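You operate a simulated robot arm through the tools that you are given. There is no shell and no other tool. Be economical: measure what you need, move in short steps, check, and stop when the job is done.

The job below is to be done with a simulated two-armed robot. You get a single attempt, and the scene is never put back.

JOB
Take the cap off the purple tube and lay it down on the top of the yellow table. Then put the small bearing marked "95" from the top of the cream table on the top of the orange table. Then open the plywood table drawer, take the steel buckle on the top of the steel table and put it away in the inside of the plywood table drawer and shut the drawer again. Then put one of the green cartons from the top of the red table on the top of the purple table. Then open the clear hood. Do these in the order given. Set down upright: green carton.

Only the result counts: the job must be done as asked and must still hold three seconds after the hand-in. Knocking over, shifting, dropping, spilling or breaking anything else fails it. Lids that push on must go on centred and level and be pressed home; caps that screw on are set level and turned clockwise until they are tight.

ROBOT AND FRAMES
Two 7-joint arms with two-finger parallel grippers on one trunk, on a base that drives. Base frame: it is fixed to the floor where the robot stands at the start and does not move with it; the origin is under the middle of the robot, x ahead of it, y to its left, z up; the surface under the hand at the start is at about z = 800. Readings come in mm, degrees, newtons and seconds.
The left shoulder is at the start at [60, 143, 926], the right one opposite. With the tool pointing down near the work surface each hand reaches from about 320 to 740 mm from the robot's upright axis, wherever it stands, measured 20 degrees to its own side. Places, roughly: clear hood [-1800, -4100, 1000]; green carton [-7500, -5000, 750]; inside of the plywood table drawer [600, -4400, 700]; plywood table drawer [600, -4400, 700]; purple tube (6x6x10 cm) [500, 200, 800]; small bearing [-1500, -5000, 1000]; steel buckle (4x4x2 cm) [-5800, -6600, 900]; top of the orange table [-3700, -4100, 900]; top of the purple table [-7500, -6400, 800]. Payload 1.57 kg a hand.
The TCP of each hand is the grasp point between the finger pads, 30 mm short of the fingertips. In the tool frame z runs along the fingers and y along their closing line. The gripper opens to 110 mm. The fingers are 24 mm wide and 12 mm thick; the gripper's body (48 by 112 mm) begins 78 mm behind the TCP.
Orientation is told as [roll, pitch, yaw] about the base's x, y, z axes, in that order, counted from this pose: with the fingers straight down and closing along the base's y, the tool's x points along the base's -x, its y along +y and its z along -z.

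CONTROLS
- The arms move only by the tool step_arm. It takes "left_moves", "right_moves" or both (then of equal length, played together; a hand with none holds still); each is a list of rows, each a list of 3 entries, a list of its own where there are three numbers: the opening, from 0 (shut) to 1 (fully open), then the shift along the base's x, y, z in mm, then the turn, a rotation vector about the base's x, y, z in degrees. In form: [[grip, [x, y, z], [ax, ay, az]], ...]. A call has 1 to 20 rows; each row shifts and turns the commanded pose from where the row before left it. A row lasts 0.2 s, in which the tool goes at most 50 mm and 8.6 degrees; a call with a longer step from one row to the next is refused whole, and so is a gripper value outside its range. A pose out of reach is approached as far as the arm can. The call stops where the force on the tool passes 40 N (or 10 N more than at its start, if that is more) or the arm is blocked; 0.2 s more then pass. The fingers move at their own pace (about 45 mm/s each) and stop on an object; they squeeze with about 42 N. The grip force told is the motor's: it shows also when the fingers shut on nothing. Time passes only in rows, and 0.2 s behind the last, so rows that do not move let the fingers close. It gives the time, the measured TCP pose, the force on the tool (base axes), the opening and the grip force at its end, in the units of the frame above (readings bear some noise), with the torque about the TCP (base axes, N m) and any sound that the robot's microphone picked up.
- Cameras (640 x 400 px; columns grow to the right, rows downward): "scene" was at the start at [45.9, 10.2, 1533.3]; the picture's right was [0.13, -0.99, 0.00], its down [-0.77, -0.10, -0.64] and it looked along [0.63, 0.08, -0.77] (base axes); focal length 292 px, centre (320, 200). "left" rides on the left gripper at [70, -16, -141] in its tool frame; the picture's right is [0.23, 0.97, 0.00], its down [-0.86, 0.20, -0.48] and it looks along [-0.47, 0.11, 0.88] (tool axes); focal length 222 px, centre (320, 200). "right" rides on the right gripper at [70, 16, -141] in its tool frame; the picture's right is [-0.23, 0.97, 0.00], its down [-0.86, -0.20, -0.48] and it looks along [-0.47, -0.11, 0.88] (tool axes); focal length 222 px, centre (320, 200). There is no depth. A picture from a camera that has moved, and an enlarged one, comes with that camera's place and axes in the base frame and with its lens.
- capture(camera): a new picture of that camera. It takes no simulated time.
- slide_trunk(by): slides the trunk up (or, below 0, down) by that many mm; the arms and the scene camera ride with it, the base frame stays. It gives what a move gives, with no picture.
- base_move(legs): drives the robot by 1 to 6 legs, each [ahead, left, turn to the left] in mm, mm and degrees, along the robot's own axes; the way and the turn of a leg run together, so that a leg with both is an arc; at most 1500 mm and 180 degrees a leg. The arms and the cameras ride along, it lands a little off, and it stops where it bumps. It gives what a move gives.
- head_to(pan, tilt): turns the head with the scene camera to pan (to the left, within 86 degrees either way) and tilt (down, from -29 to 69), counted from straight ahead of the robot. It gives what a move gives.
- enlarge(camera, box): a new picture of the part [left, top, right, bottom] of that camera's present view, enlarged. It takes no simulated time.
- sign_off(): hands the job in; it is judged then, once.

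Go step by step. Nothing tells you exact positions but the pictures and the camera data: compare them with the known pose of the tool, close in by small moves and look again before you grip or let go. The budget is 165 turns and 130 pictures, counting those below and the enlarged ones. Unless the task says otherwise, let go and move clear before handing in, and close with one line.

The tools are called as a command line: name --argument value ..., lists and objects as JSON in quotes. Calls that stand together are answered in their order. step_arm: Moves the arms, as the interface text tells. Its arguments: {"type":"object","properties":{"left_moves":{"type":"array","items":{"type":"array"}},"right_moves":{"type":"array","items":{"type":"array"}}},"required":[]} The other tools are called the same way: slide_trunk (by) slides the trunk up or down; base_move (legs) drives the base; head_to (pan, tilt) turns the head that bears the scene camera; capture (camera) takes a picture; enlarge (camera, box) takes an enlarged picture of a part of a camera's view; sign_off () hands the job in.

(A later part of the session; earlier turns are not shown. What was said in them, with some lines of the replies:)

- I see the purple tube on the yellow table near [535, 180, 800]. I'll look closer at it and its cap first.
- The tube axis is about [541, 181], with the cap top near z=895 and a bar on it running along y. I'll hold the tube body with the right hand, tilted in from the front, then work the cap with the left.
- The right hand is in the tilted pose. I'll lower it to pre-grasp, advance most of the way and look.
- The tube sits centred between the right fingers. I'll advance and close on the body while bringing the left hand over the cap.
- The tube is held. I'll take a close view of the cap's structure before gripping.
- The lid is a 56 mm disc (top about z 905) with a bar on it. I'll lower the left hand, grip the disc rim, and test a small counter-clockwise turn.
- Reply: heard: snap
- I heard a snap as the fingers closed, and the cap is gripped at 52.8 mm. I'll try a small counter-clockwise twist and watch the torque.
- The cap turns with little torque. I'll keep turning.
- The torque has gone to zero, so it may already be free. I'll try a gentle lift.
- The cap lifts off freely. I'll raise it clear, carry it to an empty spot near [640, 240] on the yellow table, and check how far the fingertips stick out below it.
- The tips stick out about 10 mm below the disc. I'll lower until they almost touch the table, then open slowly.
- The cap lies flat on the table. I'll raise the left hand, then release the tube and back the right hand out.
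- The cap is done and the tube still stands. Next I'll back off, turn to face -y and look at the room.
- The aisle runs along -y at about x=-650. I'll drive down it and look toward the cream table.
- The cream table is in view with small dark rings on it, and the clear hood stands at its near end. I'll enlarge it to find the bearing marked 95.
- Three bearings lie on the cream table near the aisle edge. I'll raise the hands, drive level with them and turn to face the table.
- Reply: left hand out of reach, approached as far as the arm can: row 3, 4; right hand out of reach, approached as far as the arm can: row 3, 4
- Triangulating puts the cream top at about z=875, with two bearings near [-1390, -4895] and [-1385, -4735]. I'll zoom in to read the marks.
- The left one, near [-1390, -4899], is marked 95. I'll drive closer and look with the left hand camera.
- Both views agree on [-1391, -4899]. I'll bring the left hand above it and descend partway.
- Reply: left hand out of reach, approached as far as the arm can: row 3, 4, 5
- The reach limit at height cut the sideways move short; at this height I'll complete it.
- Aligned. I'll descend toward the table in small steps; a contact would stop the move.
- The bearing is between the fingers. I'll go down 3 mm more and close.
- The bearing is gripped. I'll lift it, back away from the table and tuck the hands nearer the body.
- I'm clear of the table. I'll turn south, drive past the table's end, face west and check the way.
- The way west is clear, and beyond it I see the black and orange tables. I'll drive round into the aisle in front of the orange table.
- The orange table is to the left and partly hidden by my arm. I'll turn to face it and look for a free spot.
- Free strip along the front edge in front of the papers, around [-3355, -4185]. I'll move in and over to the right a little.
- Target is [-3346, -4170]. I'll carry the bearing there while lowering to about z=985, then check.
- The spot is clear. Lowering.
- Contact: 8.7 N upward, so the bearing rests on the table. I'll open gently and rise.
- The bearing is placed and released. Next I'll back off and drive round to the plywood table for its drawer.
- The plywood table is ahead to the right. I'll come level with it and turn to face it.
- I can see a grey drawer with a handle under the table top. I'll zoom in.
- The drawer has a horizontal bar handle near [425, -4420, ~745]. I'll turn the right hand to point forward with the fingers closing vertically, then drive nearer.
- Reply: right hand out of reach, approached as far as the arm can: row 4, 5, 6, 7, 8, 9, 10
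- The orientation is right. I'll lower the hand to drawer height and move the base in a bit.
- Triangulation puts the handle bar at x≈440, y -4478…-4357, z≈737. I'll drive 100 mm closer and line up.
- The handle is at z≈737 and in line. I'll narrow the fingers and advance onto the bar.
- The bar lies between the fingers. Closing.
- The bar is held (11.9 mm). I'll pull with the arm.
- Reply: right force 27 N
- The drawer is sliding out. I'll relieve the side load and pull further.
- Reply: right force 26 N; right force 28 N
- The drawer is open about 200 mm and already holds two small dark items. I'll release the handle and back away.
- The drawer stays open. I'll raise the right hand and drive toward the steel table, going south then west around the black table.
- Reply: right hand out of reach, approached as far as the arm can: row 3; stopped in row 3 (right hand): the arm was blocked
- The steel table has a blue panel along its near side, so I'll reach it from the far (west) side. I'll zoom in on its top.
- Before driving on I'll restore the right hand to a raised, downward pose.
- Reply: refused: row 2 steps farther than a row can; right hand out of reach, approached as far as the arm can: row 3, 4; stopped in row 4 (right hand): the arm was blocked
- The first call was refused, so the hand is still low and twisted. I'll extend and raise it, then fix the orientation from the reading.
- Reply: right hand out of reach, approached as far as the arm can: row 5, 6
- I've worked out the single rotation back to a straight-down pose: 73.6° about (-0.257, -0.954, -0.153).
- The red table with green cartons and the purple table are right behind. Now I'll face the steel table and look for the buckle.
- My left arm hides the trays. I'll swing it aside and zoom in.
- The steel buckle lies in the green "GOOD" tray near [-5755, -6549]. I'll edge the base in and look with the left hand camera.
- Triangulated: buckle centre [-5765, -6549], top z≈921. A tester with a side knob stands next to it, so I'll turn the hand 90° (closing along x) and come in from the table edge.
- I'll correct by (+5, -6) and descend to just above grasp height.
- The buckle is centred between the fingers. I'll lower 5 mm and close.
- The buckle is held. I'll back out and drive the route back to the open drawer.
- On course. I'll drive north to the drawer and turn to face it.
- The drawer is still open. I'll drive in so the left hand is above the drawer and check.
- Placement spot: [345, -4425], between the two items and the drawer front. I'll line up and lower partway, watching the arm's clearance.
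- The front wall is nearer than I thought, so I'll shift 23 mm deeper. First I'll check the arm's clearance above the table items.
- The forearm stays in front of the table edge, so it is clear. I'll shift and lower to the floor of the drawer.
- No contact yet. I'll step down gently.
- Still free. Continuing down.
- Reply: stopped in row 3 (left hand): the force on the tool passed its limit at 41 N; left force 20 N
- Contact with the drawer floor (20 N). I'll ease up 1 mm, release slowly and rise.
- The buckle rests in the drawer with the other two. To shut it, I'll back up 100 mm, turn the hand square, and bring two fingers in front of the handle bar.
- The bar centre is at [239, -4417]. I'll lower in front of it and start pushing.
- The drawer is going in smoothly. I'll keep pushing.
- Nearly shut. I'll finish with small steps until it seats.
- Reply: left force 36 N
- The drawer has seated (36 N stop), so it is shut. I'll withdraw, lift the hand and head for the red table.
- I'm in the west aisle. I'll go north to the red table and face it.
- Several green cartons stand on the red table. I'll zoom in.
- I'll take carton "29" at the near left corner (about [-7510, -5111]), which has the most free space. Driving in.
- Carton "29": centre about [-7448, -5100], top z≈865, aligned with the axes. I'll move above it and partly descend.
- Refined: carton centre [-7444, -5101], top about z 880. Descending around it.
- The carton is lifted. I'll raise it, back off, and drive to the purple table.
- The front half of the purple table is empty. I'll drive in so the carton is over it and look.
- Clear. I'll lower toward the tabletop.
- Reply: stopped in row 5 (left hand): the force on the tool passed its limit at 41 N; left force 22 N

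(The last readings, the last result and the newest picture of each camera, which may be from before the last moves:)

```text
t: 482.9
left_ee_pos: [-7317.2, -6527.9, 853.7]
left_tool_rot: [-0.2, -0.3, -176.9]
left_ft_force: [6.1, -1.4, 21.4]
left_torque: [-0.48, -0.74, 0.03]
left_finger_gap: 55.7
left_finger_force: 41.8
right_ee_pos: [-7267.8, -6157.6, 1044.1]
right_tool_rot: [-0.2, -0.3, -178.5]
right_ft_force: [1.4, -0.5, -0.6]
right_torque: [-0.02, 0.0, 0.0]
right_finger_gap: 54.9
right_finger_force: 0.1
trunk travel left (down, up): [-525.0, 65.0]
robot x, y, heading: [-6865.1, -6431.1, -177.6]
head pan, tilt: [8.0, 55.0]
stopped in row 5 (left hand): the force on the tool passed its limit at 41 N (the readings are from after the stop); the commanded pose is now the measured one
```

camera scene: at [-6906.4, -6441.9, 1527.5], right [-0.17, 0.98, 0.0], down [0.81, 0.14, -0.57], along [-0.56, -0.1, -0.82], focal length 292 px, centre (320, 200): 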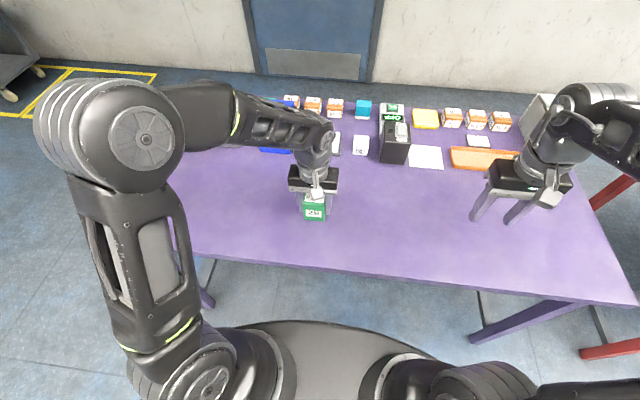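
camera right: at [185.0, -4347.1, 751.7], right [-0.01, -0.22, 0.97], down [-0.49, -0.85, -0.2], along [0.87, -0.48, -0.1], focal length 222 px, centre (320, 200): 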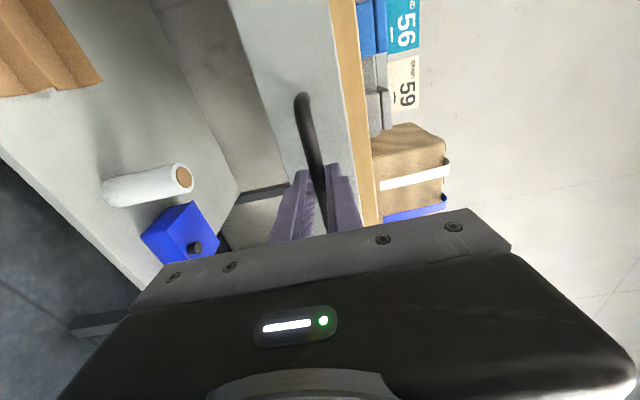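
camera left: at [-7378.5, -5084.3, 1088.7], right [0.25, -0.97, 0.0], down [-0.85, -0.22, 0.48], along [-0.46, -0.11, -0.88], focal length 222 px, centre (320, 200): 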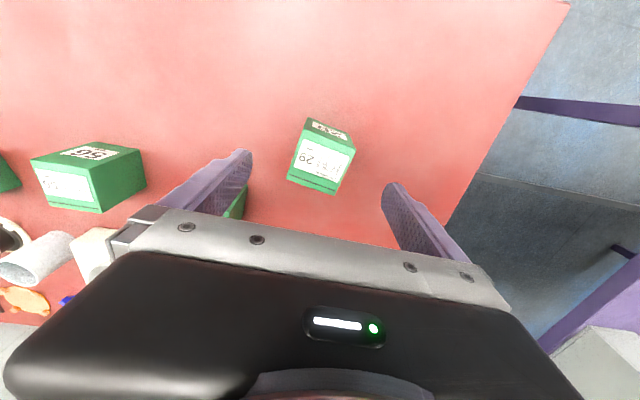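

Contact with the table. I'll ease off 1 mm, open slowly and rise.

step_arm --left_moves '[[0, [0, 0, 1], [0, 0, 0]], [0.54, [0, 0, 0], [0, 0, 0]], [0.6, [0, 0, 0], [0, 0, 0]], [0.75, [0, 0, 0], [0, 0, 0]], [0.95, [0, 0, 0], [0, 0, 0]], [0.95, [0, 0, 0], [0, 0, 0]], [0.95, [0, 0, 30], [0, 0, 0]], [0.95, [0, 0, 40], [0, 0, 0]], [0.95, [0, 0, 40], [0, 0, 0]], [0.95, [0, 0, 40], [0, 0, 0]], [0.95, [20, 0, 20], [0, 0, 0]]]'

capture --camera "left"

enlarge --camera "scene" --box '[260, 150, 380, 250]'

```text
t: 485.3
left_ee_pos: [-7298.9, -6528.2, 1025.1]
left_tool_rot: [-0.3, -0.3, -177.0]
left_ft_force: [0.5, 0.0, 0.5]
left_torque: [0.0, 0.0, 0.03]
left_finger_gap: 104.5
left_finger_force: 0.0
right_ee_pos: [-7268.6, -6157.6, 1044.2]
right_tool_rot: [-0.2, 0.0, -178.4]
right_ft_force: [-0.4, -1.0, -0.7]
right_torque: [-0.02, 0.0, 0.03]
right_finger_gap: 55.0
right_finger_force: 0.0
trunk travel left (down, up): [-525.0, 65.0]
robot x, y, heading: [-6864.3, -6430.1, -177.8]
head pan, tilt: [8.0, 55.0]
```

```text
28 pictures are left
camera left: at [-7228.5, -6509.6, 1165.6], right [0.28, -0.96, -0.01], down [-0.84, -0.25, 0.48], along [-0.46, -0.13, -0.88], focal length 222 px, centre (320, 200)
```

left: 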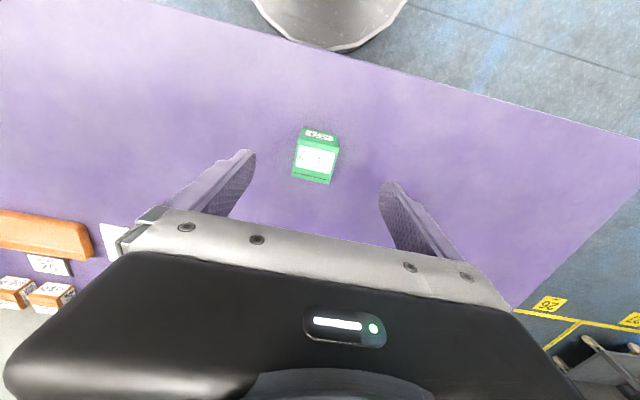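

```text
4.00 times, centred on (320, 200) of scene
camera zoom: at [-6905.5, -6442.1, 1527.5], right [-0.17, 0.98, 0.0], down [0.81, 0.14, -0.57], along [-0.57, -0.1, -0.82], focal length 1169 px, centre (320, 200)
```

zoom: 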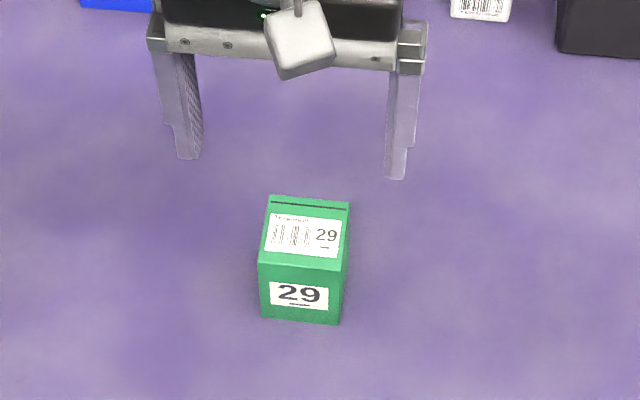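

The carton stands upright on the purple table. Last task is the clear hood near [-1780, -4150], at the west side of the cream table. I'll drive there.

base_move --legs '[[-365, 0, 0], [0, 0, 88], [900, 0, 0], [0, 0, 90], [1500, 0, 0], [1400, 0, 0]]'

base_move --legs '[[1000, 0, 0], [0, 0, 90]]'

```text
t: 513.3
left_ee_pos: [-3135.7, -7164.3, 1023.9]
left_tool_rot: [-0.3, -0.3, 2.9]
left_ft_force: [-0.4, -0.2, 0.1]
left_torque: [-0.03, -0.01, 0.02]
left_finger_gap: 104.4
left_finger_force: 0.2
right_ee_pos: [-3166.6, -7536.4, 1043.4]
right_tool_rot: [-0.1, 0.0, 1.3]
right_ft_force: [0.1, -0.1, 0.1]
right_torque: [0.02, 0.02, 0.01]
right_finger_gap: 55.0
right_finger_force: 0.1
trunk travel left (down, up): [-525.0, 65.0]
robot x, y, heading: [-3568.8, -7259.2, 2.0]
head pan, tilt: [8.0, 55.0]
```

```text
t: 522.3
left_ee_pos: [-2646.1, -6783.4, 1023.9]
left_tool_rot: [-0.4, -0.3, 92.6]
left_ft_force: [0.1, 0.5, 0.0]
left_torque: [0.01, -0.03, -0.02]
left_finger_gap: 104.1
left_finger_force: 0.0
right_ee_pos: [-2275.9, -6818.1, 1042.8]
right_tool_rot: [-0.3, -0.2, 91.0]
right_ft_force: [-0.1, 0.1, 0.6]
right_torque: [-0.01, 0.01, 0.0]
right_finger_gap: 55.2
right_finger_force: 0.0
trunk travel left (down, up): [-525.0, 65.0]
robot x, y, heading: [-2553.1, -7218.2, 91.7]
head pan, tilt: [8.0, 55.0]
```

base_move --legs '[[0, 0, -1.7], [1500, 0, 0], [1450, 0, 0], [0, 0, -90]]'

head_to --pan 0 --tilt 35

capture --camera "scene"

```text
t: 540.7
left_ee_pos: [-2117.2, -4192.6, 1023.9]
left_tool_rot: [-0.3, -0.3, 1.8]
left_ft_force: [-0.5, -0.4, 0.4]
left_torque: [-0.04, -0.02, 0.02]
left_finger_gap: 104.5
left_finger_force: 0.0
right_ee_pos: [-2154.0, -4563.0, 1043.6]
right_tool_rot: [-0.2, -0.1, 0.4]
right_ft_force: [-0.1, 0.1, -0.1]
right_torque: [-0.03, -0.01, -0.03]
right_finger_gap: 55.1
right_finger_force: 0.0
trunk travel left (down, up): [-525.0, 65.0]
robot x, y, heading: [-2554.9, -4281.0, 1.3]
head pan, tilt: [8.0, 55.0]
```

```text
t: 541.5
left_ee_pos: [-2118.1, -4190.6, 1023.7]
left_tool_rot: [-0.3, -0.3, 1.9]
left_ft_force: [0.7, 0.3, 0.7]
left_torque: [0.01, 0.02, -0.02]
left_finger_gap: 104.4
left_finger_force: 0.0
right_ee_pos: [-2154.9, -4562.8, 1043.5]
right_tool_rot: [-0.3, 0.0, 0.4]
right_ft_force: [-0.4, 0.2, -0.4]
right_torque: [-0.03, -0.02, 0.0]
right_finger_gap: 55.1
right_finger_force: 0.1
trunk travel left (down, up): [-525.0, 65.0]
robot x, y, heading: [-2556.4, -4281.9, 0.9]
head pan, tilt: [0.0, 35.0]
```

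```text
26 pictures are left
camera scene: at [-2495.6, -4279.0, 1555.7], right [0.02, -1.0, 0.0], down [-0.57, -0.01, -0.82], along [0.82, 0.01, -0.57], focal length 292 px, centre (320, 200)
```

scene: 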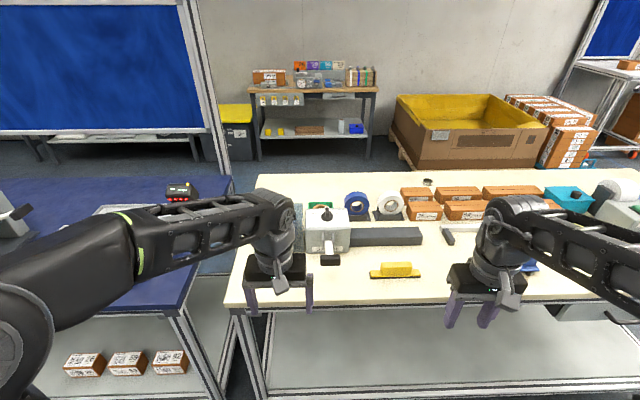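

My left arm covers the hood. I'll swing that hand back and to the left and look.

step_arm --left_moves '[[0.95, [-20, 40, 10], [0, 0, 0]], [0.95, [-20, 40, 10], [0, 0, 0]], [0.95, [-20, 40, 10], [0, 0, 0]], [0.95, [-20, 40, 0], [0, 0, 0]], [0.95, [-10, 40, 0], [0, 0, 0]]]'

enlarge --camera "scene" --box '[220, 160, 380, 310]'

```text
t: 542.7
left_ee_pos: [-2210.5, -3988.8, 1054.1]
left_tool_rot: [-0.3, -0.3, 1.8]
left_ft_force: [0.1, 0.4, 0.0]
left_torque: [-0.01, -0.01, -0.01]
left_finger_gap: 104.5
left_finger_force: 0.1
right_ee_pos: [-2155.2, -4560.1, 1044.6]
right_tool_rot: [-0.2, -0.2, 0.5]
right_ft_force: [0.6, 0.7, 0.9]
right_torque: [-0.01, -0.03, 0.02]
right_finger_gap: 55.0
right_finger_force: 0.1
trunk travel left (down, up): [-525.0, 65.0]
robot x, y, heading: [-2554.1, -4281.8, 0.9]
head pan, tilt: [0.0, 35.0]
```

```text
2.67 times, centred on (300, 235) of scene
camera zoom: at [-2495.9, -4278.4, 1555.8], right [0.02, -1.0, 0.0], down [-0.57, -0.01, -0.82], along [0.82, 0.01, -0.57], focal length 780 px, centre (373, 107)
```

zoom: 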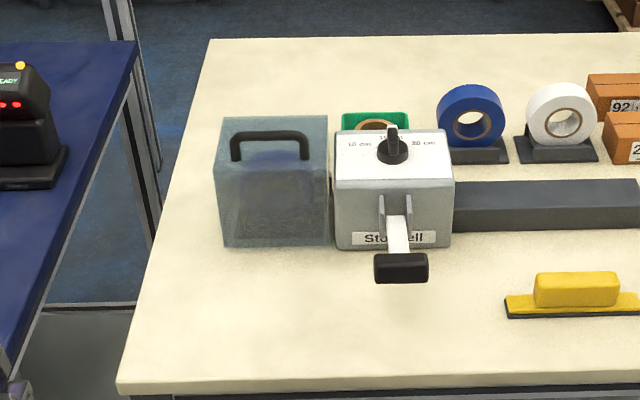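

enlarge --camera "scene" --box '[270, 195, 350, 260]'

```text
6.15 times, centred on (310, 228) of scene
camera zoom: at [-2495.9, -4278.4, 1555.8], right [0.02, -1.0, 0.0], down [-0.57, -0.01, -0.82], along [0.82, 0.01, -0.57], focal length 1799 px, centre (382, 31)
```

zoom: 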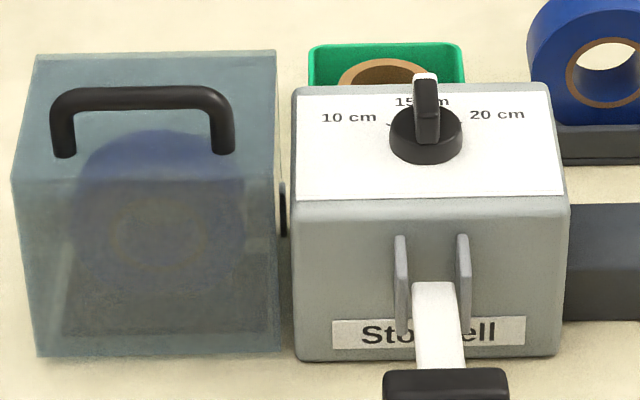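

The hood is about 130×105×118 mm. Its handle bar runs along y near its west top edge, around [-1798, -4152, 1026], so it should hinge on the far side. I'll raise the trunk and move in.

slide_trunk --by 60

base_move --legs '[[270, 45, -0.9]]'

step_arm --left_moves '[[0.6, [0, -12, 0], [0, 0, 8]], [0.6, [0, -12, 0], [0, 0, 8]], [0.6, [0, -12, 0], [0, 0, 8]], [0.6, [0, -12, 0], [0, 0, 8]], [0.6, [0, -12, 0], [0, 0, 8]], [0.6, [0, -12, 0], [0, 0, 8]], [0.6, [0, -12, 0], [0, 0, 8]], [0.6, [0, -12, 0], [0, 0, 8]], [0.6, [0, -12, 0], [0, 0, 8]], [0.6, [0, -12, 0], [0, 0, 8]], [0.6, [0, -12, 0], [0, 0, 8]], [0.6, [0, 0, 0], [0, 0, 0]]]'

head_to --pan 8 --tilt 48

capture --camera "scene"

capture --camera "left"

```text
t: 543.7
left_ee_pos: [-2211.6, -3989.1, 1114.6]
left_tool_rot: [-0.3, -0.2, 1.9]
left_ft_force: [0.6, 0.0, 1.3]
left_torque: [0.01, 0.0, 0.03]
left_finger_gap: 104.7
left_finger_force: 0.0
right_ee_pos: [-2155.7, -4560.7, 1102.7]
right_tool_rot: [-0.1, -0.1, 0.4]
right_ft_force: [-0.6, 0.0, 0.0]
right_torque: [0.03, 0.0, -0.01]
right_finger_gap: 54.9
right_finger_force: 0.1
trunk travel left (down, up): [-585.0, 5.0]
robot x, y, heading: [-2552.1, -4279.1, 0.9]
head pan, tilt: [0.0, 35.0]
```

```text
t: 545.8
left_ee_pos: [-1937.3, -3949.0, 1116.1]
left_tool_rot: [-0.3, -0.3, 0.9]
left_ft_force: [-0.3, 0.1, 1.2]
left_torque: [0.01, -0.03, 0.0]
left_finger_gap: 104.6
left_finger_force: 0.1
right_ee_pos: [-1892.0, -4523.2, 1103.8]
right_tool_rot: [-0.2, -0.1, -0.6]
right_ft_force: [-0.9, 0.0, -1.6]
right_torque: [-0.03, 0.02, -0.03]
right_finger_gap: 55.0
right_finger_force: 0.1
trunk travel left (down, up): [-585.0, 5.0]
robot x, y, heading: [-2288.6, -4232.9, -0.1]
head pan, tilt: [0.0, 35.0]
stopped in leg 1: the robot was blocked; the commanded pose is now the measured one
```

```text
t: 548.4
left_ee_pos: [-1936.5, -4079.8, 1114.8]
left_tool_rot: [-0.3, -0.3, 88.9]
left_ft_force: [0.8, -0.6, 0.1]
left_torque: [0.01, 0.02, 0.01]
left_finger_gap: 66.0
left_finger_force: 0.0
right_ee_pos: [-1892.2, -4521.4, 1104.3]
right_tool_rot: [-0.2, -0.1, -0.6]
right_ft_force: [0.1, 0.0, 0.0]
right_torque: [-0.01, -0.02, 0.03]
right_finger_gap: 55.1
right_finger_force: 0.0
trunk travel left (down, up): [-585.0, 5.0]
robot x, y, heading: [-2285.7, -4234.2, -0.3]
head pan, tilt: [0.0, 35.0]
```

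```text
t: 549.2
left_ee_pos: [-1936.7, -4079.6, 1114.1]
left_tool_rot: [-0.2, -0.3, 88.8]
left_ft_force: [-0.6, 0.5, 0.9]
left_torque: [-0.02, 0.01, -0.01]
left_finger_gap: 65.9
left_finger_force: 0.0
right_ee_pos: [-1891.4, -4522.1, 1104.5]
right_tool_rot: [-0.3, -0.1, -0.5]
right_ft_force: [-0.5, 0.4, -0.5]
right_torque: [0.02, 0.0, 0.01]
right_finger_gap: 54.7
right_finger_force: 0.1
trunk travel left (down, up): [-585.0, 5.0]
robot x, y, heading: [-2285.6, -4231.0, -0.0]
head pan, tilt: [8.0, 48.0]
```

```text
23 pictures are left
camera scene: at [-2237.5, -4222.0, 1596.8], right [0.14, -0.99, 0.0], down [-0.74, -0.1, -0.67], along [0.66, 0.09, -0.74], focal length 292 px, centre (320, 200)
```

scene: 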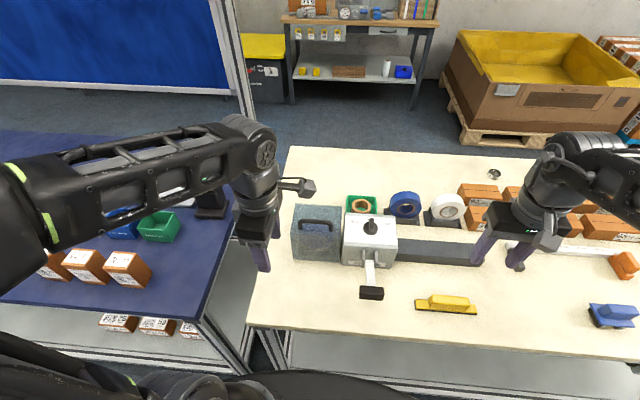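

```text
22 pictures are left
camera left: at [-1922.3, -4151.0, 1255.1], right [-0.98, -0.21, -0.01], down [-0.19, 0.86, 0.48], along [-0.1, 0.47, -0.88], focal length 222 px, centre (320, 200)
```

left: 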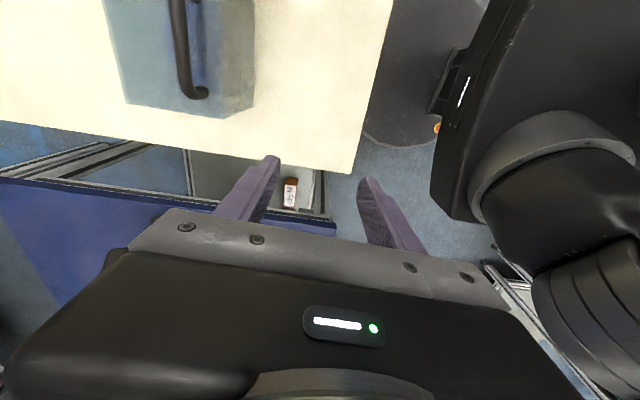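

Handle bar at x≈-1801, confirmed from the hand camera. I'll move above it.

step_arm --left_moves '[[0.6, [27, -15, 0], [0, 0, 0]], [0.6, [27, -15, 0], [0, 0, 0]], [0.6, [27, -14, 0], [0, 0, 0]], [0.6, [27, -14, 0], [0, 0, 0]], [0.6, [28, -14, 0], [0, 0, 0]], [0.6, [0, 0, -20], [0, 0, 0]], [0.6, [0, 0, 0], [0, 0, 0]]]'

capture --camera "left"

enlarge --camera "scene" --box '[260, 160, 420, 270]'

```text
t: 550.8
left_ee_pos: [-1799.1, -4152.9, 1094.8]
left_tool_rot: [-0.3, -0.3, 88.9]
left_ft_force: [-0.7, 0.3, -0.2]
left_torque: [0.0, 0.0, -0.01]
left_finger_gap: 65.9
left_finger_force: 0.1
right_ee_pos: [-1891.2, -4523.2, 1103.5]
right_tool_rot: [-0.1, 0.0, -0.6]
right_ft_force: [0.5, 0.2, -0.2]
right_torque: [-0.01, 0.01, -0.03]
right_finger_gap: 54.9
right_finger_force: 0.0
trunk travel left (down, up): [-585.0, 5.0]
robot x, y, heading: [-2284.5, -4237.9, -0.2]
head pan, tilt: [8.0, 48.0]
```

```text
21 pictures are left
camera left: at [-1784.5, -4224.4, 1235.8], right [-0.98, -0.21, -0.01], down [-0.19, 0.86, 0.48], along [-0.1, 0.47, -0.88], focal length 222 px, centre (320, 200)
```

left: 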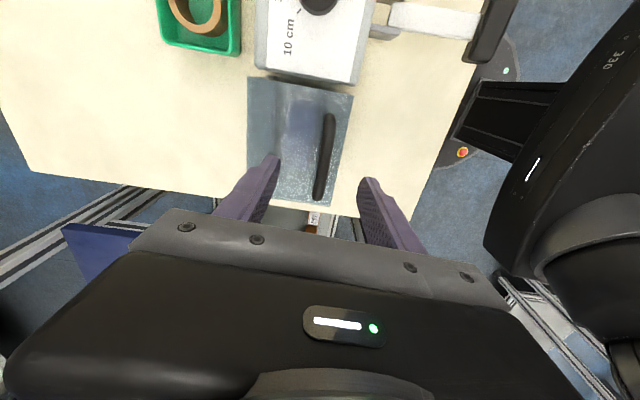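

```text
3.64 times, centred on (340, 215) of scene
camera zoom: at [-2237.2, -4222.2, 1596.7], right [0.14, -0.99, 0.0], down [-0.74, -0.1, -0.67], along [0.66, 0.09, -0.74], focal length 1063 px, centre (247, 146)
```

zoom: 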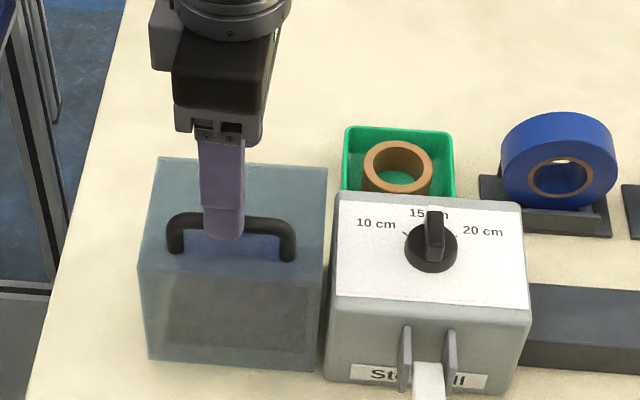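

The bar is centred between the fingers. I'll descend to it and close.

step_arm --left_moves '[[0.6, [-1, -6, -25], [0, 0, 0]], [0.6, [0, 0, -20], [0, 0, 0]], [0.6, [0, 0, -14], [0, 0, 0]], [0.6, [0, 0, 0], [0, 0, 0]], [0.3, [0, 0, 0], [0, 0, 0]], [0, [0, 0, 0], [0, 0, 0]], [0, [0, 0, 0], [0, 0, 0]], [0, [0, 0, 0], [0, 0, 0]], [0, [0, 0, 0], [0, 0, 0]]]'

enlarge --camera "scene" --box '[280, 180, 376, 270]'

```text
t: 552.8
left_ee_pos: [-1802.4, -4158.6, 1035.4]
left_tool_rot: [-0.3, -0.3, 89.1]
left_ft_force: [-0.5, -0.4, 0.3]
left_torque: [0.06, -0.01, 0.67]
left_finger_gap: 13.0
left_finger_force: 30.0
right_ee_pos: [-1891.6, -4522.3, 1105.0]
right_tool_rot: [-0.3, -0.1, -0.6]
right_ft_force: [0.7, -0.2, -0.3]
right_torque: [-0.01, -0.01, -0.01]
right_finger_gap: 55.0
right_finger_force: 0.1
trunk travel left (down, up): [-585.0, 5.0]
robot x, y, heading: [-2283.0, -4231.6, -0.2]
head pan, tilt: [8.0, 48.0]
```

```text
4.44 times, centred on (328, 225) of scene
camera zoom: at [-2237.7, -4222.1, 1596.8], right [0.14, -0.99, 0.0], down [-0.74, -0.1, -0.67], along [0.66, 0.09, -0.74], focal length 1299 px, centre (284, 89)
```

zoom: 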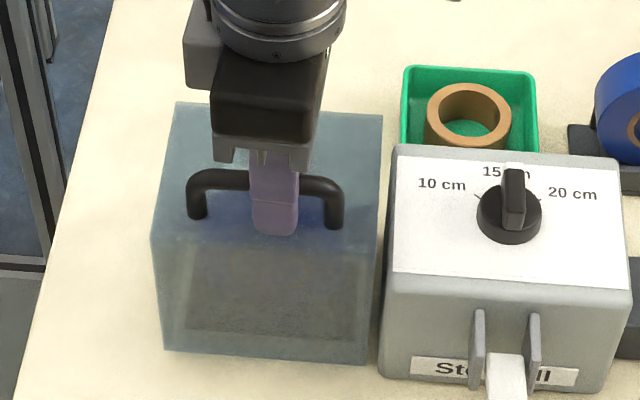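

The bar is gripped. I'll test a small upward pull and read the forces.

step_arm --left_moves '[[0, [0, 0, 4], [0, 0, 0]], [0, [0, 0, 4], [0, 0, 0]], [0, [0, 0, 0], [0, 0, 0]]]'

enlarge --camera "scene" --box '[280, 180, 376, 270]'

```text
t: 553.6
left_ee_pos: [-1799.0, -4158.6, 1042.0]
left_tool_rot: [-0.2, -0.2, 89.0]
left_ft_force: [15.5, -0.5, -25.7]
left_torque: [0.15, -0.15, 0.74]
left_finger_gap: 13.0
left_finger_force: 30.0
right_ee_pos: [-1889.0, -4521.7, 1102.6]
right_tool_rot: [-0.2, 0.0, -0.6]
right_ft_force: [0.3, -0.2, 0.3]
right_torque: [0.01, -0.01, 0.0]
right_finger_gap: 55.0
right_finger_force: 0.0
trunk travel left (down, up): [-585.0, 5.0]
robot x, y, heading: [-2285.4, -4232.4, 0.3]
head pan, tilt: [8.0, 48.0]
```

```text
4.44 times, centred on (328, 225) of scene
camera zoom: at [-2232.7, -4221.7, 1596.4], right [0.14, -0.99, 0.0], down [-0.74, -0.1, -0.67], along [0.66, 0.09, -0.75], focal length 1299 px, centre (284, 89)
```

zoom: 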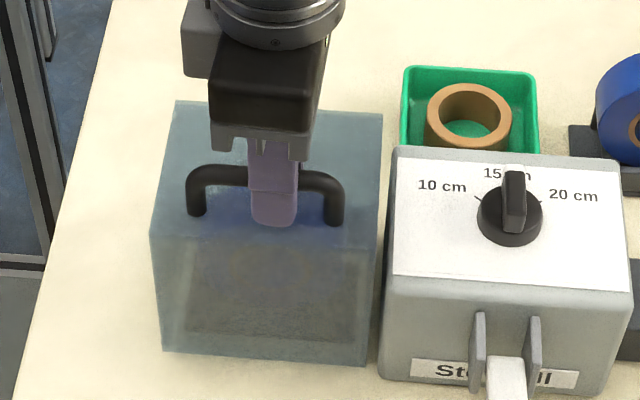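

The reaction force shows the hinge is low on the east side, roughly [-1715, ~888], with a radius of about 160 mm. I'll follow that arc a bit and check the forces.

step_arm --left_moves '[[0, [9, 0, -1], [0, 0, 0]], [0, [12, 0, 6.5], [0, 0, 0]], [0, [12.8, 0, 5.6], [0, 0, 0]], [0, [0, 0, 0], [0, 0, 0]]]'

enlarge --camera "scene" --box '[280, 180, 376, 270]'

```text
t: 554.6
left_ee_pos: [-1769.5, -4156.6, 1055.8]
left_tool_rot: [-0.5, -0.3, 89.1]
left_ft_force: [-5.1, 9.0, 9.8]
left_torque: [0.45, 0.03, 0.72]
left_finger_gap: 12.6
left_finger_force: 29.1
right_ee_pos: [-1892.8, -4521.1, 1104.7]
right_tool_rot: [-0.2, -0.2, -0.6]
right_ft_force: [-0.6, 0.4, 0.5]
right_torque: [0.03, 0.0, 0.03]
right_finger_gap: 54.8
right_finger_force: 0.1
trunk travel left (down, up): [-585.0, 5.0]
robot x, y, heading: [-2284.7, -4230.3, -0.1]
head pan, tilt: [8.0, 48.0]
```

```text
4.44 times, centred on (328, 225) of scene
camera zoom: at [-2239.0, -4220.5, 1596.9], right [0.14, -0.99, 0.0], down [-0.74, -0.1, -0.67], along [0.66, 0.09, -0.74], focal length 1299 px, centre (284, 89)
```

zoom: 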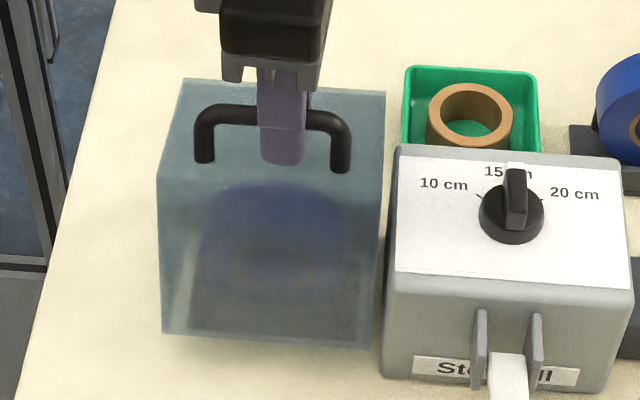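

The hood is tilting up properly. Continuing along the arc.

step_arm --left_moves '[[0, [13.2, 1, 5.4], [0, 0, 0]], [0, [13.6, 1, 4], [0, 0, 0]], [0, [13.8, 1, 2.5], [0, 0, 0]], [0, [13.9, 0, 1.2], [0, 0, 0]], [0, [0, 0, 0], [0, 0, 0]]]'

```text
t: 555.8
left_ee_pos: [-1714.8, -4153.8, 1065.4]
left_tool_rot: [-0.2, -0.4, 89.0]
left_ft_force: [-1.4, 9.0, -8.9]
left_torque: [0.35, 0.04, 0.72]
left_finger_gap: 12.8
left_finger_force: 30.0
right_ee_pos: [-1891.1, -4520.5, 1103.7]
right_tool_rot: [-0.2, 0.0, -0.6]
right_ft_force: [-0.3, -1.0, 0.2]
right_torque: [0.0, 0.02, 0.0]
right_finger_gap: 54.9
right_finger_force: 0.0
trunk travel left (down, up): [-585.0, 5.0]
robot x, y, heading: [-2284.5, -4233.8, -0.2]
head pan, tilt: [8.0, 48.0]
```

step_arm --left_moves '[[0, [14, 1, -1.6], [0, 0, 0]], [0, [13.8, 1, -2.2], [0, 0, 0]], [0, [13.7, 1, -3], [0, 0, 0]], [0, [13.4, 1, -4], [0, 0, 0]], [0, [0, 0, 0], [0, 0, 0]]]'

enlarge --camera "scene" --box '[270, 130, 398, 260]'

```text
t: 557.0
left_ee_pos: [-1658.5, -4150.3, 1054.8]
left_tool_rot: [0.0, -0.2, 88.8]
left_ft_force: [-8.9, 0.3, -20.5]
left_torque: [-0.28, 0.08, 0.7]
left_finger_gap: 12.7
left_finger_force: 29.6
right_ee_pos: [-1891.3, -4522.5, 1103.6]
right_tool_rot: [-0.2, 0.0, -0.7]
right_ft_force: [0.2, 0.3, -0.3]
right_torque: [-0.02, 0.0, 0.01]
right_finger_gap: 55.1
right_finger_force: 0.1
trunk travel left (down, up): [-585.0, 5.0]
robot x, y, heading: [-2282.1, -4230.9, 0.0]
head pan, tilt: [8.0, 48.0]
```

```text
3.08 times, centred on (334, 195) of scene
camera zoom: at [-2236.9, -4221.6, 1596.5], right [0.14, -0.99, 0.0], down [-0.74, -0.1, -0.67], along [0.66, 0.09, -0.74], focal length 900 px, centre (277, 215)
```

zoom: 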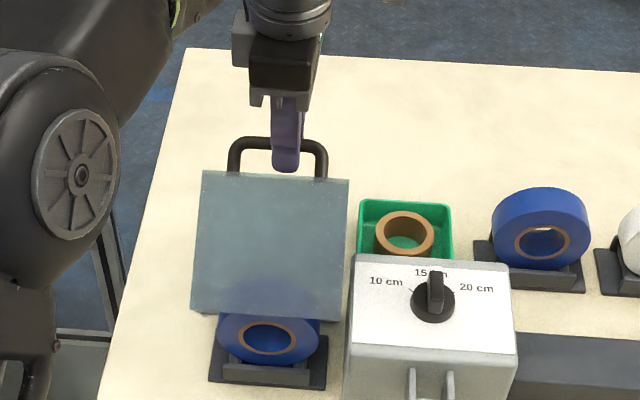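

About halfway. Continuing down the far side of the arc.

step_arm --left_moves '[[0, [12, 0, -8], [0, 0, 0]], [0, [12.2, 0, -6.8], [0, 0, 0]], [0, [11.7, 0, -7.6], [0, 0, 0]], [0, [11, 0, -8.5], [0, 0, 0]], [0, [0, 0, 0], [0, 0, 0]]]'

enlarge --camera "scene" --box '[270, 130, 398, 260]'

```text
t: 558.2
left_ee_pos: [-1635.5, -4150.2, 1043.4]
left_tool_rot: [-0.5, -0.3, 89.0]
left_ft_force: [-6.8, 3.4, -9.3]
left_torque: [0.57, 0.15, 0.72]
left_finger_gap: 12.6
left_finger_force: 30.0
left hand out of reach, approached as far as the arm can: row 3, 4
right_ee_pos: [-1891.9, -4521.4, 1103.2]
right_tool_rot: [-0.2, 0.0, -0.6]
right_ft_force: [-0.3, -0.2, 0.0]
right_torque: [0.02, -0.01, 0.0]
right_finger_gap: 55.3
right_finger_force: 0.1
trunk travel left (down, up): [-585.0, 5.0]
robot x, y, heading: [-2286.9, -4229.5, -0.1]
head pan, tilt: [8.0, 48.0]
```

```text
3.08 times, centred on (334, 195) of scene
camera zoom: at [-2237.4, -4221.5, 1596.7], right [0.14, -0.99, 0.0], down [-0.74, -0.1, -0.67], along [0.66, 0.09, -0.74], focal length 900 px, centre (277, 215)
```

zoom: 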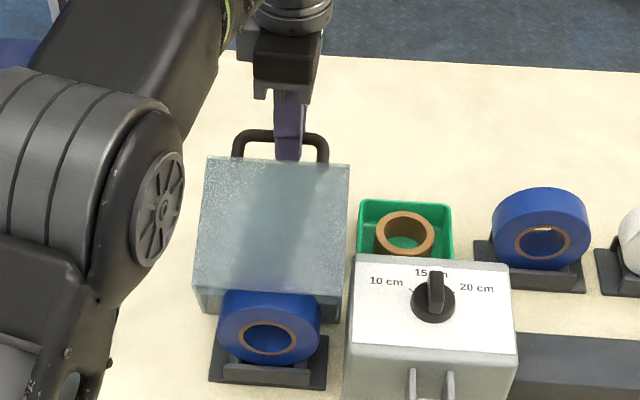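

The arm is at its reach limit with the hood about 60° open. I'll tilt the hand forward to gain reach, then go on.

step_arm --left_moves '[[0, [0, 0, 0], [0, -8, 0]], [0, [0, 0, 0], [0, -8, 0]], [0, [0, 0, 0], [0, -8, 0]], [0, [6, 0, -5], [0, -6, 0]], [0, [6, 0, -5], [0, -5, 0]], [0, [0, 0, 0], [0, 0, 0]]]'

```text
t: 559.6
left_ee_pos: [-1629.4, -4148.1, 1032.9]
left_tool_rot: [-34.7, -0.8, 89.7]
left_ft_force: [-27.6, 2.5, -2.6]
left_torque: [-2.02, 3.3, 2.4]
left_finger_gap: 12.0
left_finger_force: 29.2
right_ee_pos: [-1894.8, -4520.9, 1105.4]
right_tool_rot: [-0.2, -0.1, -0.5]
right_ft_force: [0.4, -0.2, -0.8]
right_torque: [0.01, -0.04, 0.01]
right_finger_gap: 54.9
right_finger_force: 0.0
trunk travel left (down, up): [-585.0, 5.0]
robot x, y, heading: [-2285.0, -4231.0, 0.2]
head pan, tilt: [8.0, 48.0]
```

enlarge --camera "scene" --box '[270, 130, 398, 260]'

capture --camera "left"

```text
3.08 times, centred on (334, 195) of scene
camera zoom: at [-2241.3, -4221.1, 1597.0], right [0.14, -0.99, 0.0], down [-0.73, -0.1, -0.67], along [0.66, 0.09, -0.74], focal length 900 px, centre (277, 215)
```

zoom: 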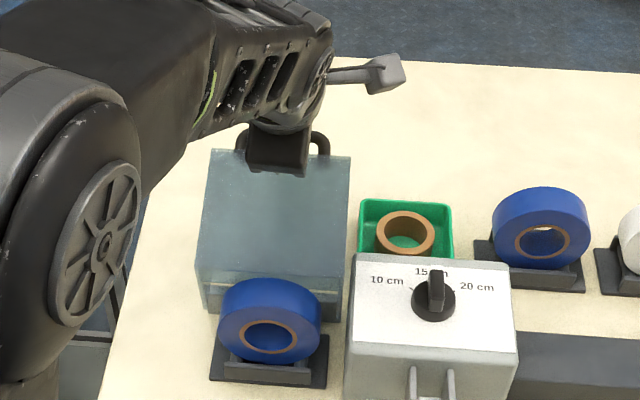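

```text
13 pictures are left
camera left: at [-1696.9, -4221.6, 1156.7], right [-0.8, -0.22, -0.56], down [-0.43, 0.85, 0.29], along [0.41, 0.47, -0.78], focal length 222 px, centre (320, 200)
```

left: 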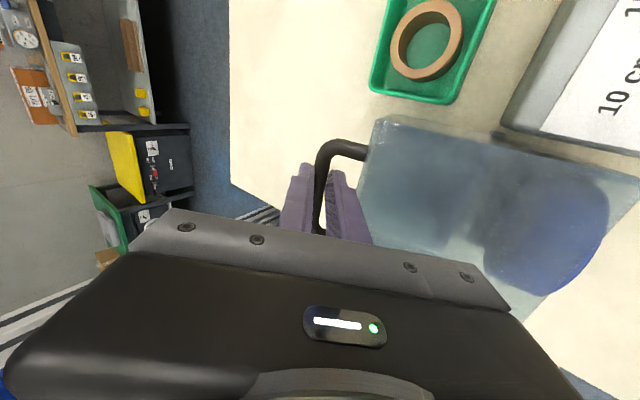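

The twist is loading the bar through the tight grip. I'll loosen the fingers slightly so they only cage the bar, then continue the arc.

step_arm --left_moves '[[0.2, [0, 0, 0], [0, 0, 0]], [0.2, [0, 0, 0], [0, 0, 0]], [0.2, [9, 0, -7], [0, 0, 0]], [0.2, [9, 0, -7], [0, 0, 0]], [0.2, [9, 0, -8], [0, 0, 0]], [0.2, [0, 0, 0], [0, 0, 0]]]'

enlarge --camera "scene" --box '[270, 130, 398, 260]'

```text
t: 560.4
left_ee_pos: [-1623.2, -4149.2, 1033.0]
left_tool_rot: [-35.1, -0.2, 90.3]
left_ft_force: [-19.2, 2.9, 25.7]
left_torque: [-2.38, 4.76, 2.14]
left_finger_gap: 23.4
left_finger_force: 0.5
right_ee_pos: [-1894.6, -4521.7, 1103.8]
right_tool_rot: [-0.2, -0.2, -0.5]
right_ft_force: [0.2, 1.0, -0.5]
right_torque: [0.03, 0.0, 0.02]
right_finger_gap: 55.5
right_finger_force: 0.0
trunk travel left (down, up): [-585.0, 5.0]
robot x, y, heading: [-2283.0, -4232.7, 0.3]
head pan, tilt: [8.0, 48.0]
stopped in row 3 (left hand): the force on the tool passed its limit at 44 N (the readings are from after the stop); the commanded pose is now the measured one
```

```text
3.08 times, centred on (334, 195) of scene
camera zoom: at [-2241.9, -4221.4, 1597.1], right [0.14, -0.99, 0.0], down [-0.73, -0.1, -0.67], along [0.66, 0.09, -0.74], focal length 900 px, centre (277, 215)
```

zoom: 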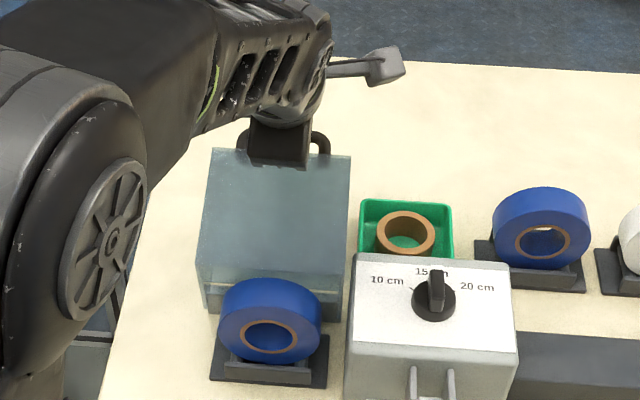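

There's an unexpected axial load. I'll back the hand up slightly along the fingers and undo some tilt to see whether the hood stays by itself.

step_arm --left_moves '[[0.25, [-3, 0, 5], [0, 3, 0]], [0.25, [-3, 0, 5], [0, 3, 0]], [0.25, [0, 0, 0], [0, 0, 0]]]'

enlarge --camera "scene" --box '[270, 130, 398, 260]'

```text
t: 561.2
left_ee_pos: [-1625.1, -4151.9, 1040.8]
left_tool_rot: [-29.1, -0.5, 89.6]
left_ft_force: [1.8, -0.5, 0.5]
left_torque: [-0.01, 0.0, -0.02]
left_finger_gap: 27.0
left_finger_force: 0.0
right_ee_pos: [-1892.7, -4521.7, 1103.5]
right_tool_rot: [-0.2, 0.0, -0.6]
right_ft_force: [0.7, -0.1, 0.0]
right_torque: [-0.01, 0.03, -0.01]
right_finger_gap: 55.0
right_finger_force: 0.1
trunk travel left (down, up): [-585.0, 5.0]
robot x, y, heading: [-2281.7, -4236.1, -0.3]
head pan, tilt: [8.0, 48.0]
```

```text
3.08 times, centred on (334, 195) of scene
camera zoom: at [-2236.9, -4222.0, 1596.6], right [0.14, -0.99, 0.0], down [-0.74, -0.1, -0.67], along [0.66, 0.09, -0.74], focal length 900 px, centre (277, 215)
```

zoom: 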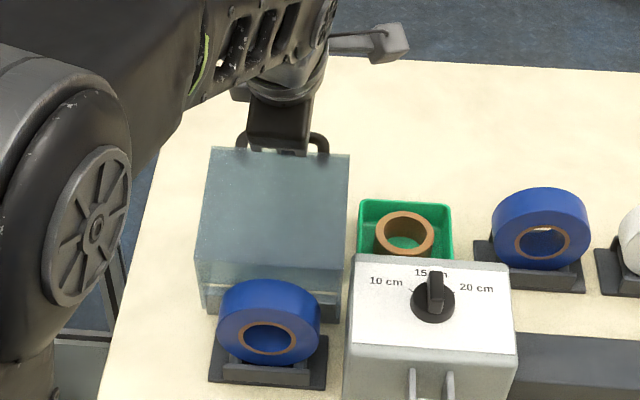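

With the load gone, the hood stays up by itself. I'll push gently along the arc to find out whether this is its end stop.

step_arm --left_moves '[[0.25, [4, 0, -3], [0, 0, 0]], [0.25, [4, 0, -3], [0, 0, 0]], [0.25, [3, 0, -2], [0, 0, 0]], [0.25, [0, 0, 0], [0, 0, 0]]]'

capture --camera "left"

```text
t: 562.2
left_ee_pos: [-1614.0, -4150.6, 1032.4]
left_tool_rot: [-29.2, -0.4, 89.6]
left_ft_force: [1.0, 0.9, 0.1]
left_torque: [0.05, 0.02, 0.02]
left_finger_gap: 27.4
left_finger_force: 0.1
right_ee_pos: [-1892.1, -4522.1, 1103.9]
right_tool_rot: [-0.2, -0.1, -0.7]
right_ft_force: [0.1, 0.0, -0.6]
right_torque: [-0.02, -0.01, 0.01]
right_finger_gap: 55.0
right_finger_force: 0.0
trunk travel left (down, up): [-585.0, 5.0]
robot x, y, heading: [-2285.6, -4234.3, 0.0]
head pan, tilt: [8.0, 48.0]
```

```text
10 pictures are left
camera left: at [-1668.4, -4222.0, 1163.7], right [-0.85, -0.22, -0.48], down [-0.4, 0.85, 0.33], along [0.34, 0.47, -0.82], focal length 222 px, centre (320, 200)
```

left: 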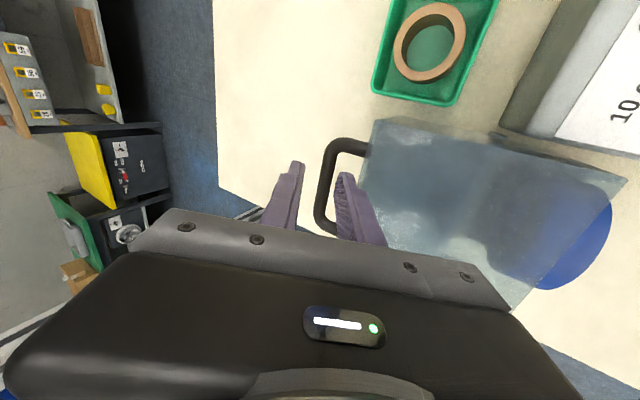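

Nothing resists yet, and the west finger is just reaching the bar. Pushing on.

step_arm --left_moves '[[0.25, [5, 0, -4], [0, 0, 0]], [0.25, [5, 0, -4], [0, 0, 0]], [0.25, [5, 0, -4], [0, 0, 0]], [0.25, [5, 0, -4], [0, 0, 0]], [0.25, [0, 0, 0], [0, 0, 0]]]'

enlarge --camera "scene" --box '[270, 130, 398, 260]'

```text
t: 563.4
left_ee_pos: [-1594.3, -4150.7, 1017.0]
left_tool_rot: [-29.1, -0.6, 89.5]
left_ft_force: [1.4, 0.0, 0.3]
left_torque: [-0.01, -0.04, 0.03]
left_finger_gap: 26.8
left_finger_force: 0.1
right_ee_pos: [-1890.1, -4522.5, 1104.0]
right_tool_rot: [-0.2, -0.1, -0.6]
right_ft_force: [-0.6, 0.7, 0.2]
right_torque: [0.01, 0.01, 0.01]
right_finger_gap: 54.9
right_finger_force: 0.0
trunk travel left (down, up): [-585.0, 5.0]
robot x, y, heading: [-2284.2, -4230.9, 0.1]
head pan, tilt: [8.0, 48.0]
```

```text
3.08 times, centred on (334, 195) of scene
camera zoom: at [-2237.4, -4222.0, 1596.8], right [0.14, -0.99, 0.0], down [-0.74, -0.1, -0.67], along [0.66, 0.09, -0.74], focal length 900 px, centre (277, 215)
```

zoom: 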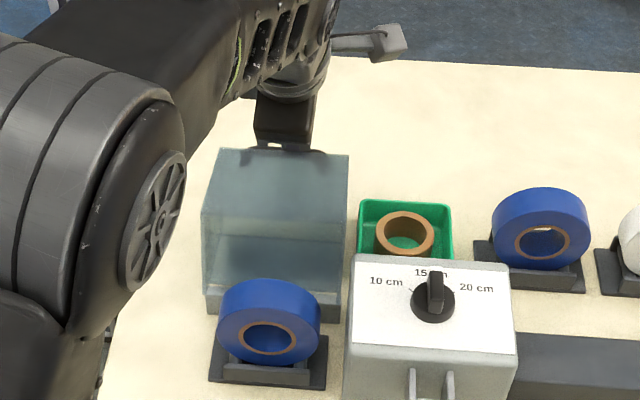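

The hood keeps moving freely, now about 78° open. I'll continue while easing the hand tilt back.

step_arm --left_moves '[[0.25, [6, 0, -6], [0, 2, 0]], [0.25, [6, 0, -7], [0, 2, 0]], [0.25, [5, 0, -7], [0, 2, 0]], [0.25, [5, 0, -8], [0, 2, 0]], [0.25, [5, 0, -8], [0, 2, 0]], [0.25, [0, 0, 0], [0, 0, 0]]]'

enlarge --camera "scene" --box '[270, 130, 398, 260]'

```text
t: 564.8
left_ee_pos: [-1567.4, -4150.8, 979.8]
left_tool_rot: [-19.1, -0.3, 89.8]
left_ft_force: [0.0, -0.9, 0.6]
left_torque: [0.01, 0.01, 0.02]
left_finger_gap: 27.6
left_finger_force: 0.0
right_ee_pos: [-1891.0, -4522.1, 1103.9]
right_tool_rot: [-0.2, -0.1, -0.6]
right_ft_force: [-0.2, -0.5, -0.3]
right_torque: [0.03, 0.02, 0.03]
right_finger_gap: 55.1
right_finger_force: 0.1
trunk travel left (down, up): [-585.0, 5.0]
robot x, y, heading: [-2286.7, -4230.4, -0.4]
head pan, tilt: [8.0, 48.0]
```

```text
3.08 times, centred on (334, 195) of scene
camera zoom: at [-2237.8, -4222.0, 1596.8], right [0.14, -0.99, 0.0], down [-0.74, -0.1, -0.67], along [0.66, 0.09, -0.74], focal length 900 px, centre (277, 215)
```

zoom: 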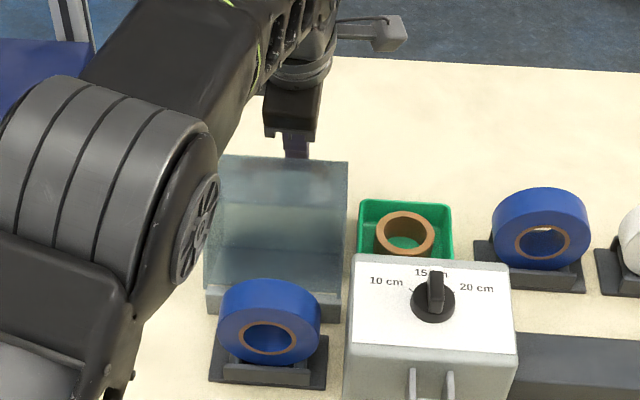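

The hood is now about 93° open with no load. I'll push a little more to see if it reaches a stop.

step_arm --left_moves '[[0.25, [4, 0, -8], [0, 2, 0]], [0.25, [3, 0, -8], [0, 2, 0]], [0.25, [3, 0, -8], [0, 2, 0]], [0.25, [0, 0, 0], [0, 0, 0]]]'

capture --camera "left"

```text
t: 565.5
left_ee_pos: [-1558.6, -4151.4, 975.4]
left_tool_rot: [-15.5, -0.3, 89.5]
left_ft_force: [-14.5, 2.0, 21.6]
left_torque: [0.07, 0.88, -0.05]
left_finger_gap: 35.5
left_finger_force: 4.2
right_ee_pos: [-1893.8, -4522.3, 1106.4]
right_tool_rot: [-0.2, -0.2, -0.6]
right_ft_force: [0.5, 0.0, -0.2]
right_torque: [0.01, 0.03, -0.01]
right_finger_gap: 54.7
right_finger_force: 0.0
trunk travel left (down, up): [-585.0, 5.0]
robot x, y, heading: [-2285.9, -4234.9, 0.2]
head pan, tilt: [8.0, 48.0]
stopped in row 3 (left hand): the force on the tool passed its limit at 47 N (the readings are from after the stop); the commanded pose is now the measured one
```

```text
7 pictures are left
camera left: at [-1580.9, -4222.1, 1114.1], right [-0.94, -0.22, -0.26], down [-0.31, 0.86, 0.41], along [0.13, 0.47, -0.87], focal length 222 px, centre (320, 200)
```

left: 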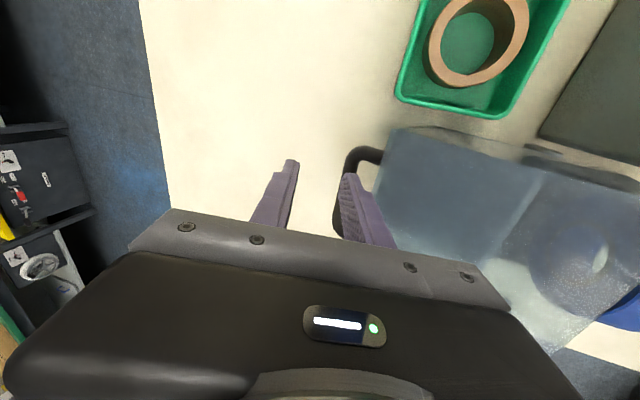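

It has hit its stop, so the hood is fully open. I'll withdraw the hand along the finger axis.

step_arm --left_moves '[[0.25, [-1, 0, 3], [0, 0, 0]], [0.25, [-2.6, 0, 9.6], [0, 0, 0]], [0.25, [-4, 0, 14.4], [0, 0, 0]], [0.25, [-5.3, 0, 19.3], [0, 0, 0]], [0.25, [-5.3, 0, 19.3], [0, 0, 0]], [0.25, [-5.3, 0, 19.3], [0, 0, 0]], [0.25, [0, 0, 0], [0, 0, 0]]]'

enlarge --camera "scene" --box '[250, 100, 410, 260]'

```text
t: 567.0
left_ee_pos: [-1578.9, -4151.6, 1055.2]
left_tool_rot: [-15.3, -0.3, 89.5]
left_ft_force: [0.4, -0.8, -0.1]
left_torque: [0.01, 0.05, 0.02]
left_finger_gap: 27.4
left_finger_force: 0.1
right_ee_pos: [-1890.5, -4522.6, 1103.9]
right_tool_rot: [-0.2, 0.0, -0.5]
right_ft_force: [-0.7, 0.6, 0.0]
right_torque: [0.01, 0.0, 0.0]
right_finger_gap: 54.9
right_finger_force: 0.0
trunk travel left (down, up): [-585.0, 5.0]
robot x, y, heading: [-2288.5, -4233.3, -0.2]
head pan, tilt: [8.0, 48.0]
```

```text
2.50 times, centred on (330, 180) of scene
camera zoom: at [-2237.2, -4221.9, 1596.7], right [0.14, -0.99, 0.0], down [-0.74, -0.1, -0.67], along [0.66, 0.09, -0.74], focal length 731 px, centre (295, 250)
```

zoom: 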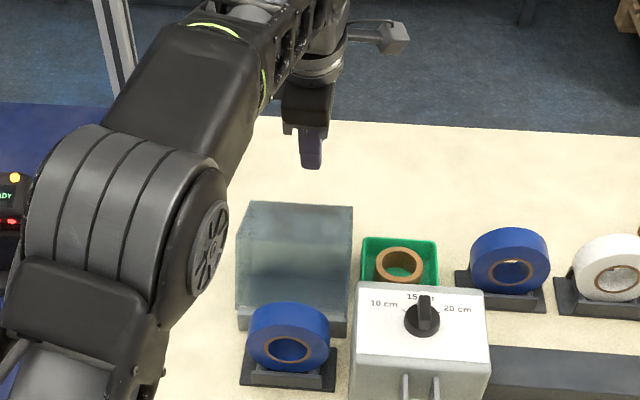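

The hood stands open on its own and the hand is off it. I'll move the hand up and away a bit more and confirm it stays.

step_arm --left_moves '[[0.25, [-15, 0, 15], [0, 0, 0]], [0.25, [-20, 0, 10], [0, 0, 0]], [0.25, [-20, 0, 5], [0, 0, 0]], [0.25, [0, 0, 0], [0, 0, 0]], [0.25, [0, 0, 0], [0, 0, 0]], [0.25, [0, 0, 0], [0, 0, 0]], [0.25, [0, 0, 0], [0, 0, 0]]]'

capture --camera "scene"

```text
t: 568.6
left_ee_pos: [-1634.9, -4152.4, 1083.5]
left_tool_rot: [-15.3, -0.2, 89.5]
left_ft_force: [0.5, 0.8, -0.7]
left_torque: [-0.02, 0.01, -0.01]
left_finger_gap: 27.6
left_finger_force: 0.0
right_ee_pos: [-1892.0, -4521.5, 1103.1]
right_tool_rot: [-0.2, -0.1, -0.6]
right_ft_force: [0.0, -0.6, 0.6]
right_torque: [0.0, -0.04, -0.01]
right_finger_gap: 54.8
right_finger_force: 0.1
trunk travel left (down, up): [-585.0, 5.0]
robot x, y, heading: [-2288.3, -4233.8, 0.1]
head pan, tilt: [8.0, 48.0]
```

```text
5 pictures are left
camera scene: at [-2237.7, -4221.8, 1596.8], right [0.14, -0.99, 0.0], down [-0.74, -0.1, -0.67], along [0.66, 0.09, -0.74], focal length 292 px, centre (320, 200)
```

scene: 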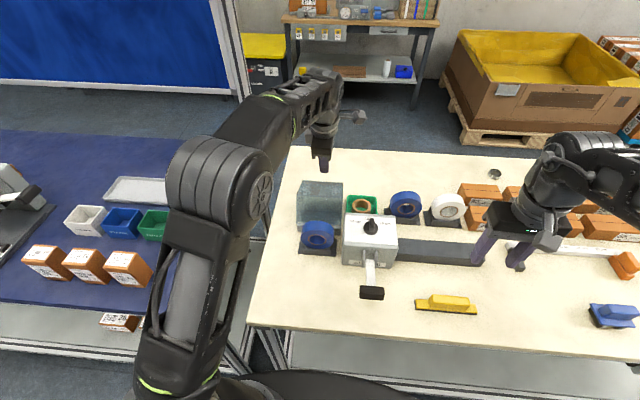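

The hood stays open, both hands are clear, and the drawer across the room looks shut. All five tasks are done in order, so I'm handing in.

sign_off

```text
The job is handed in.
```

All five tasks were done in the order given and the job is handed in; the hood was still open at my last look, and I did not go back to recheck the earlier placements.
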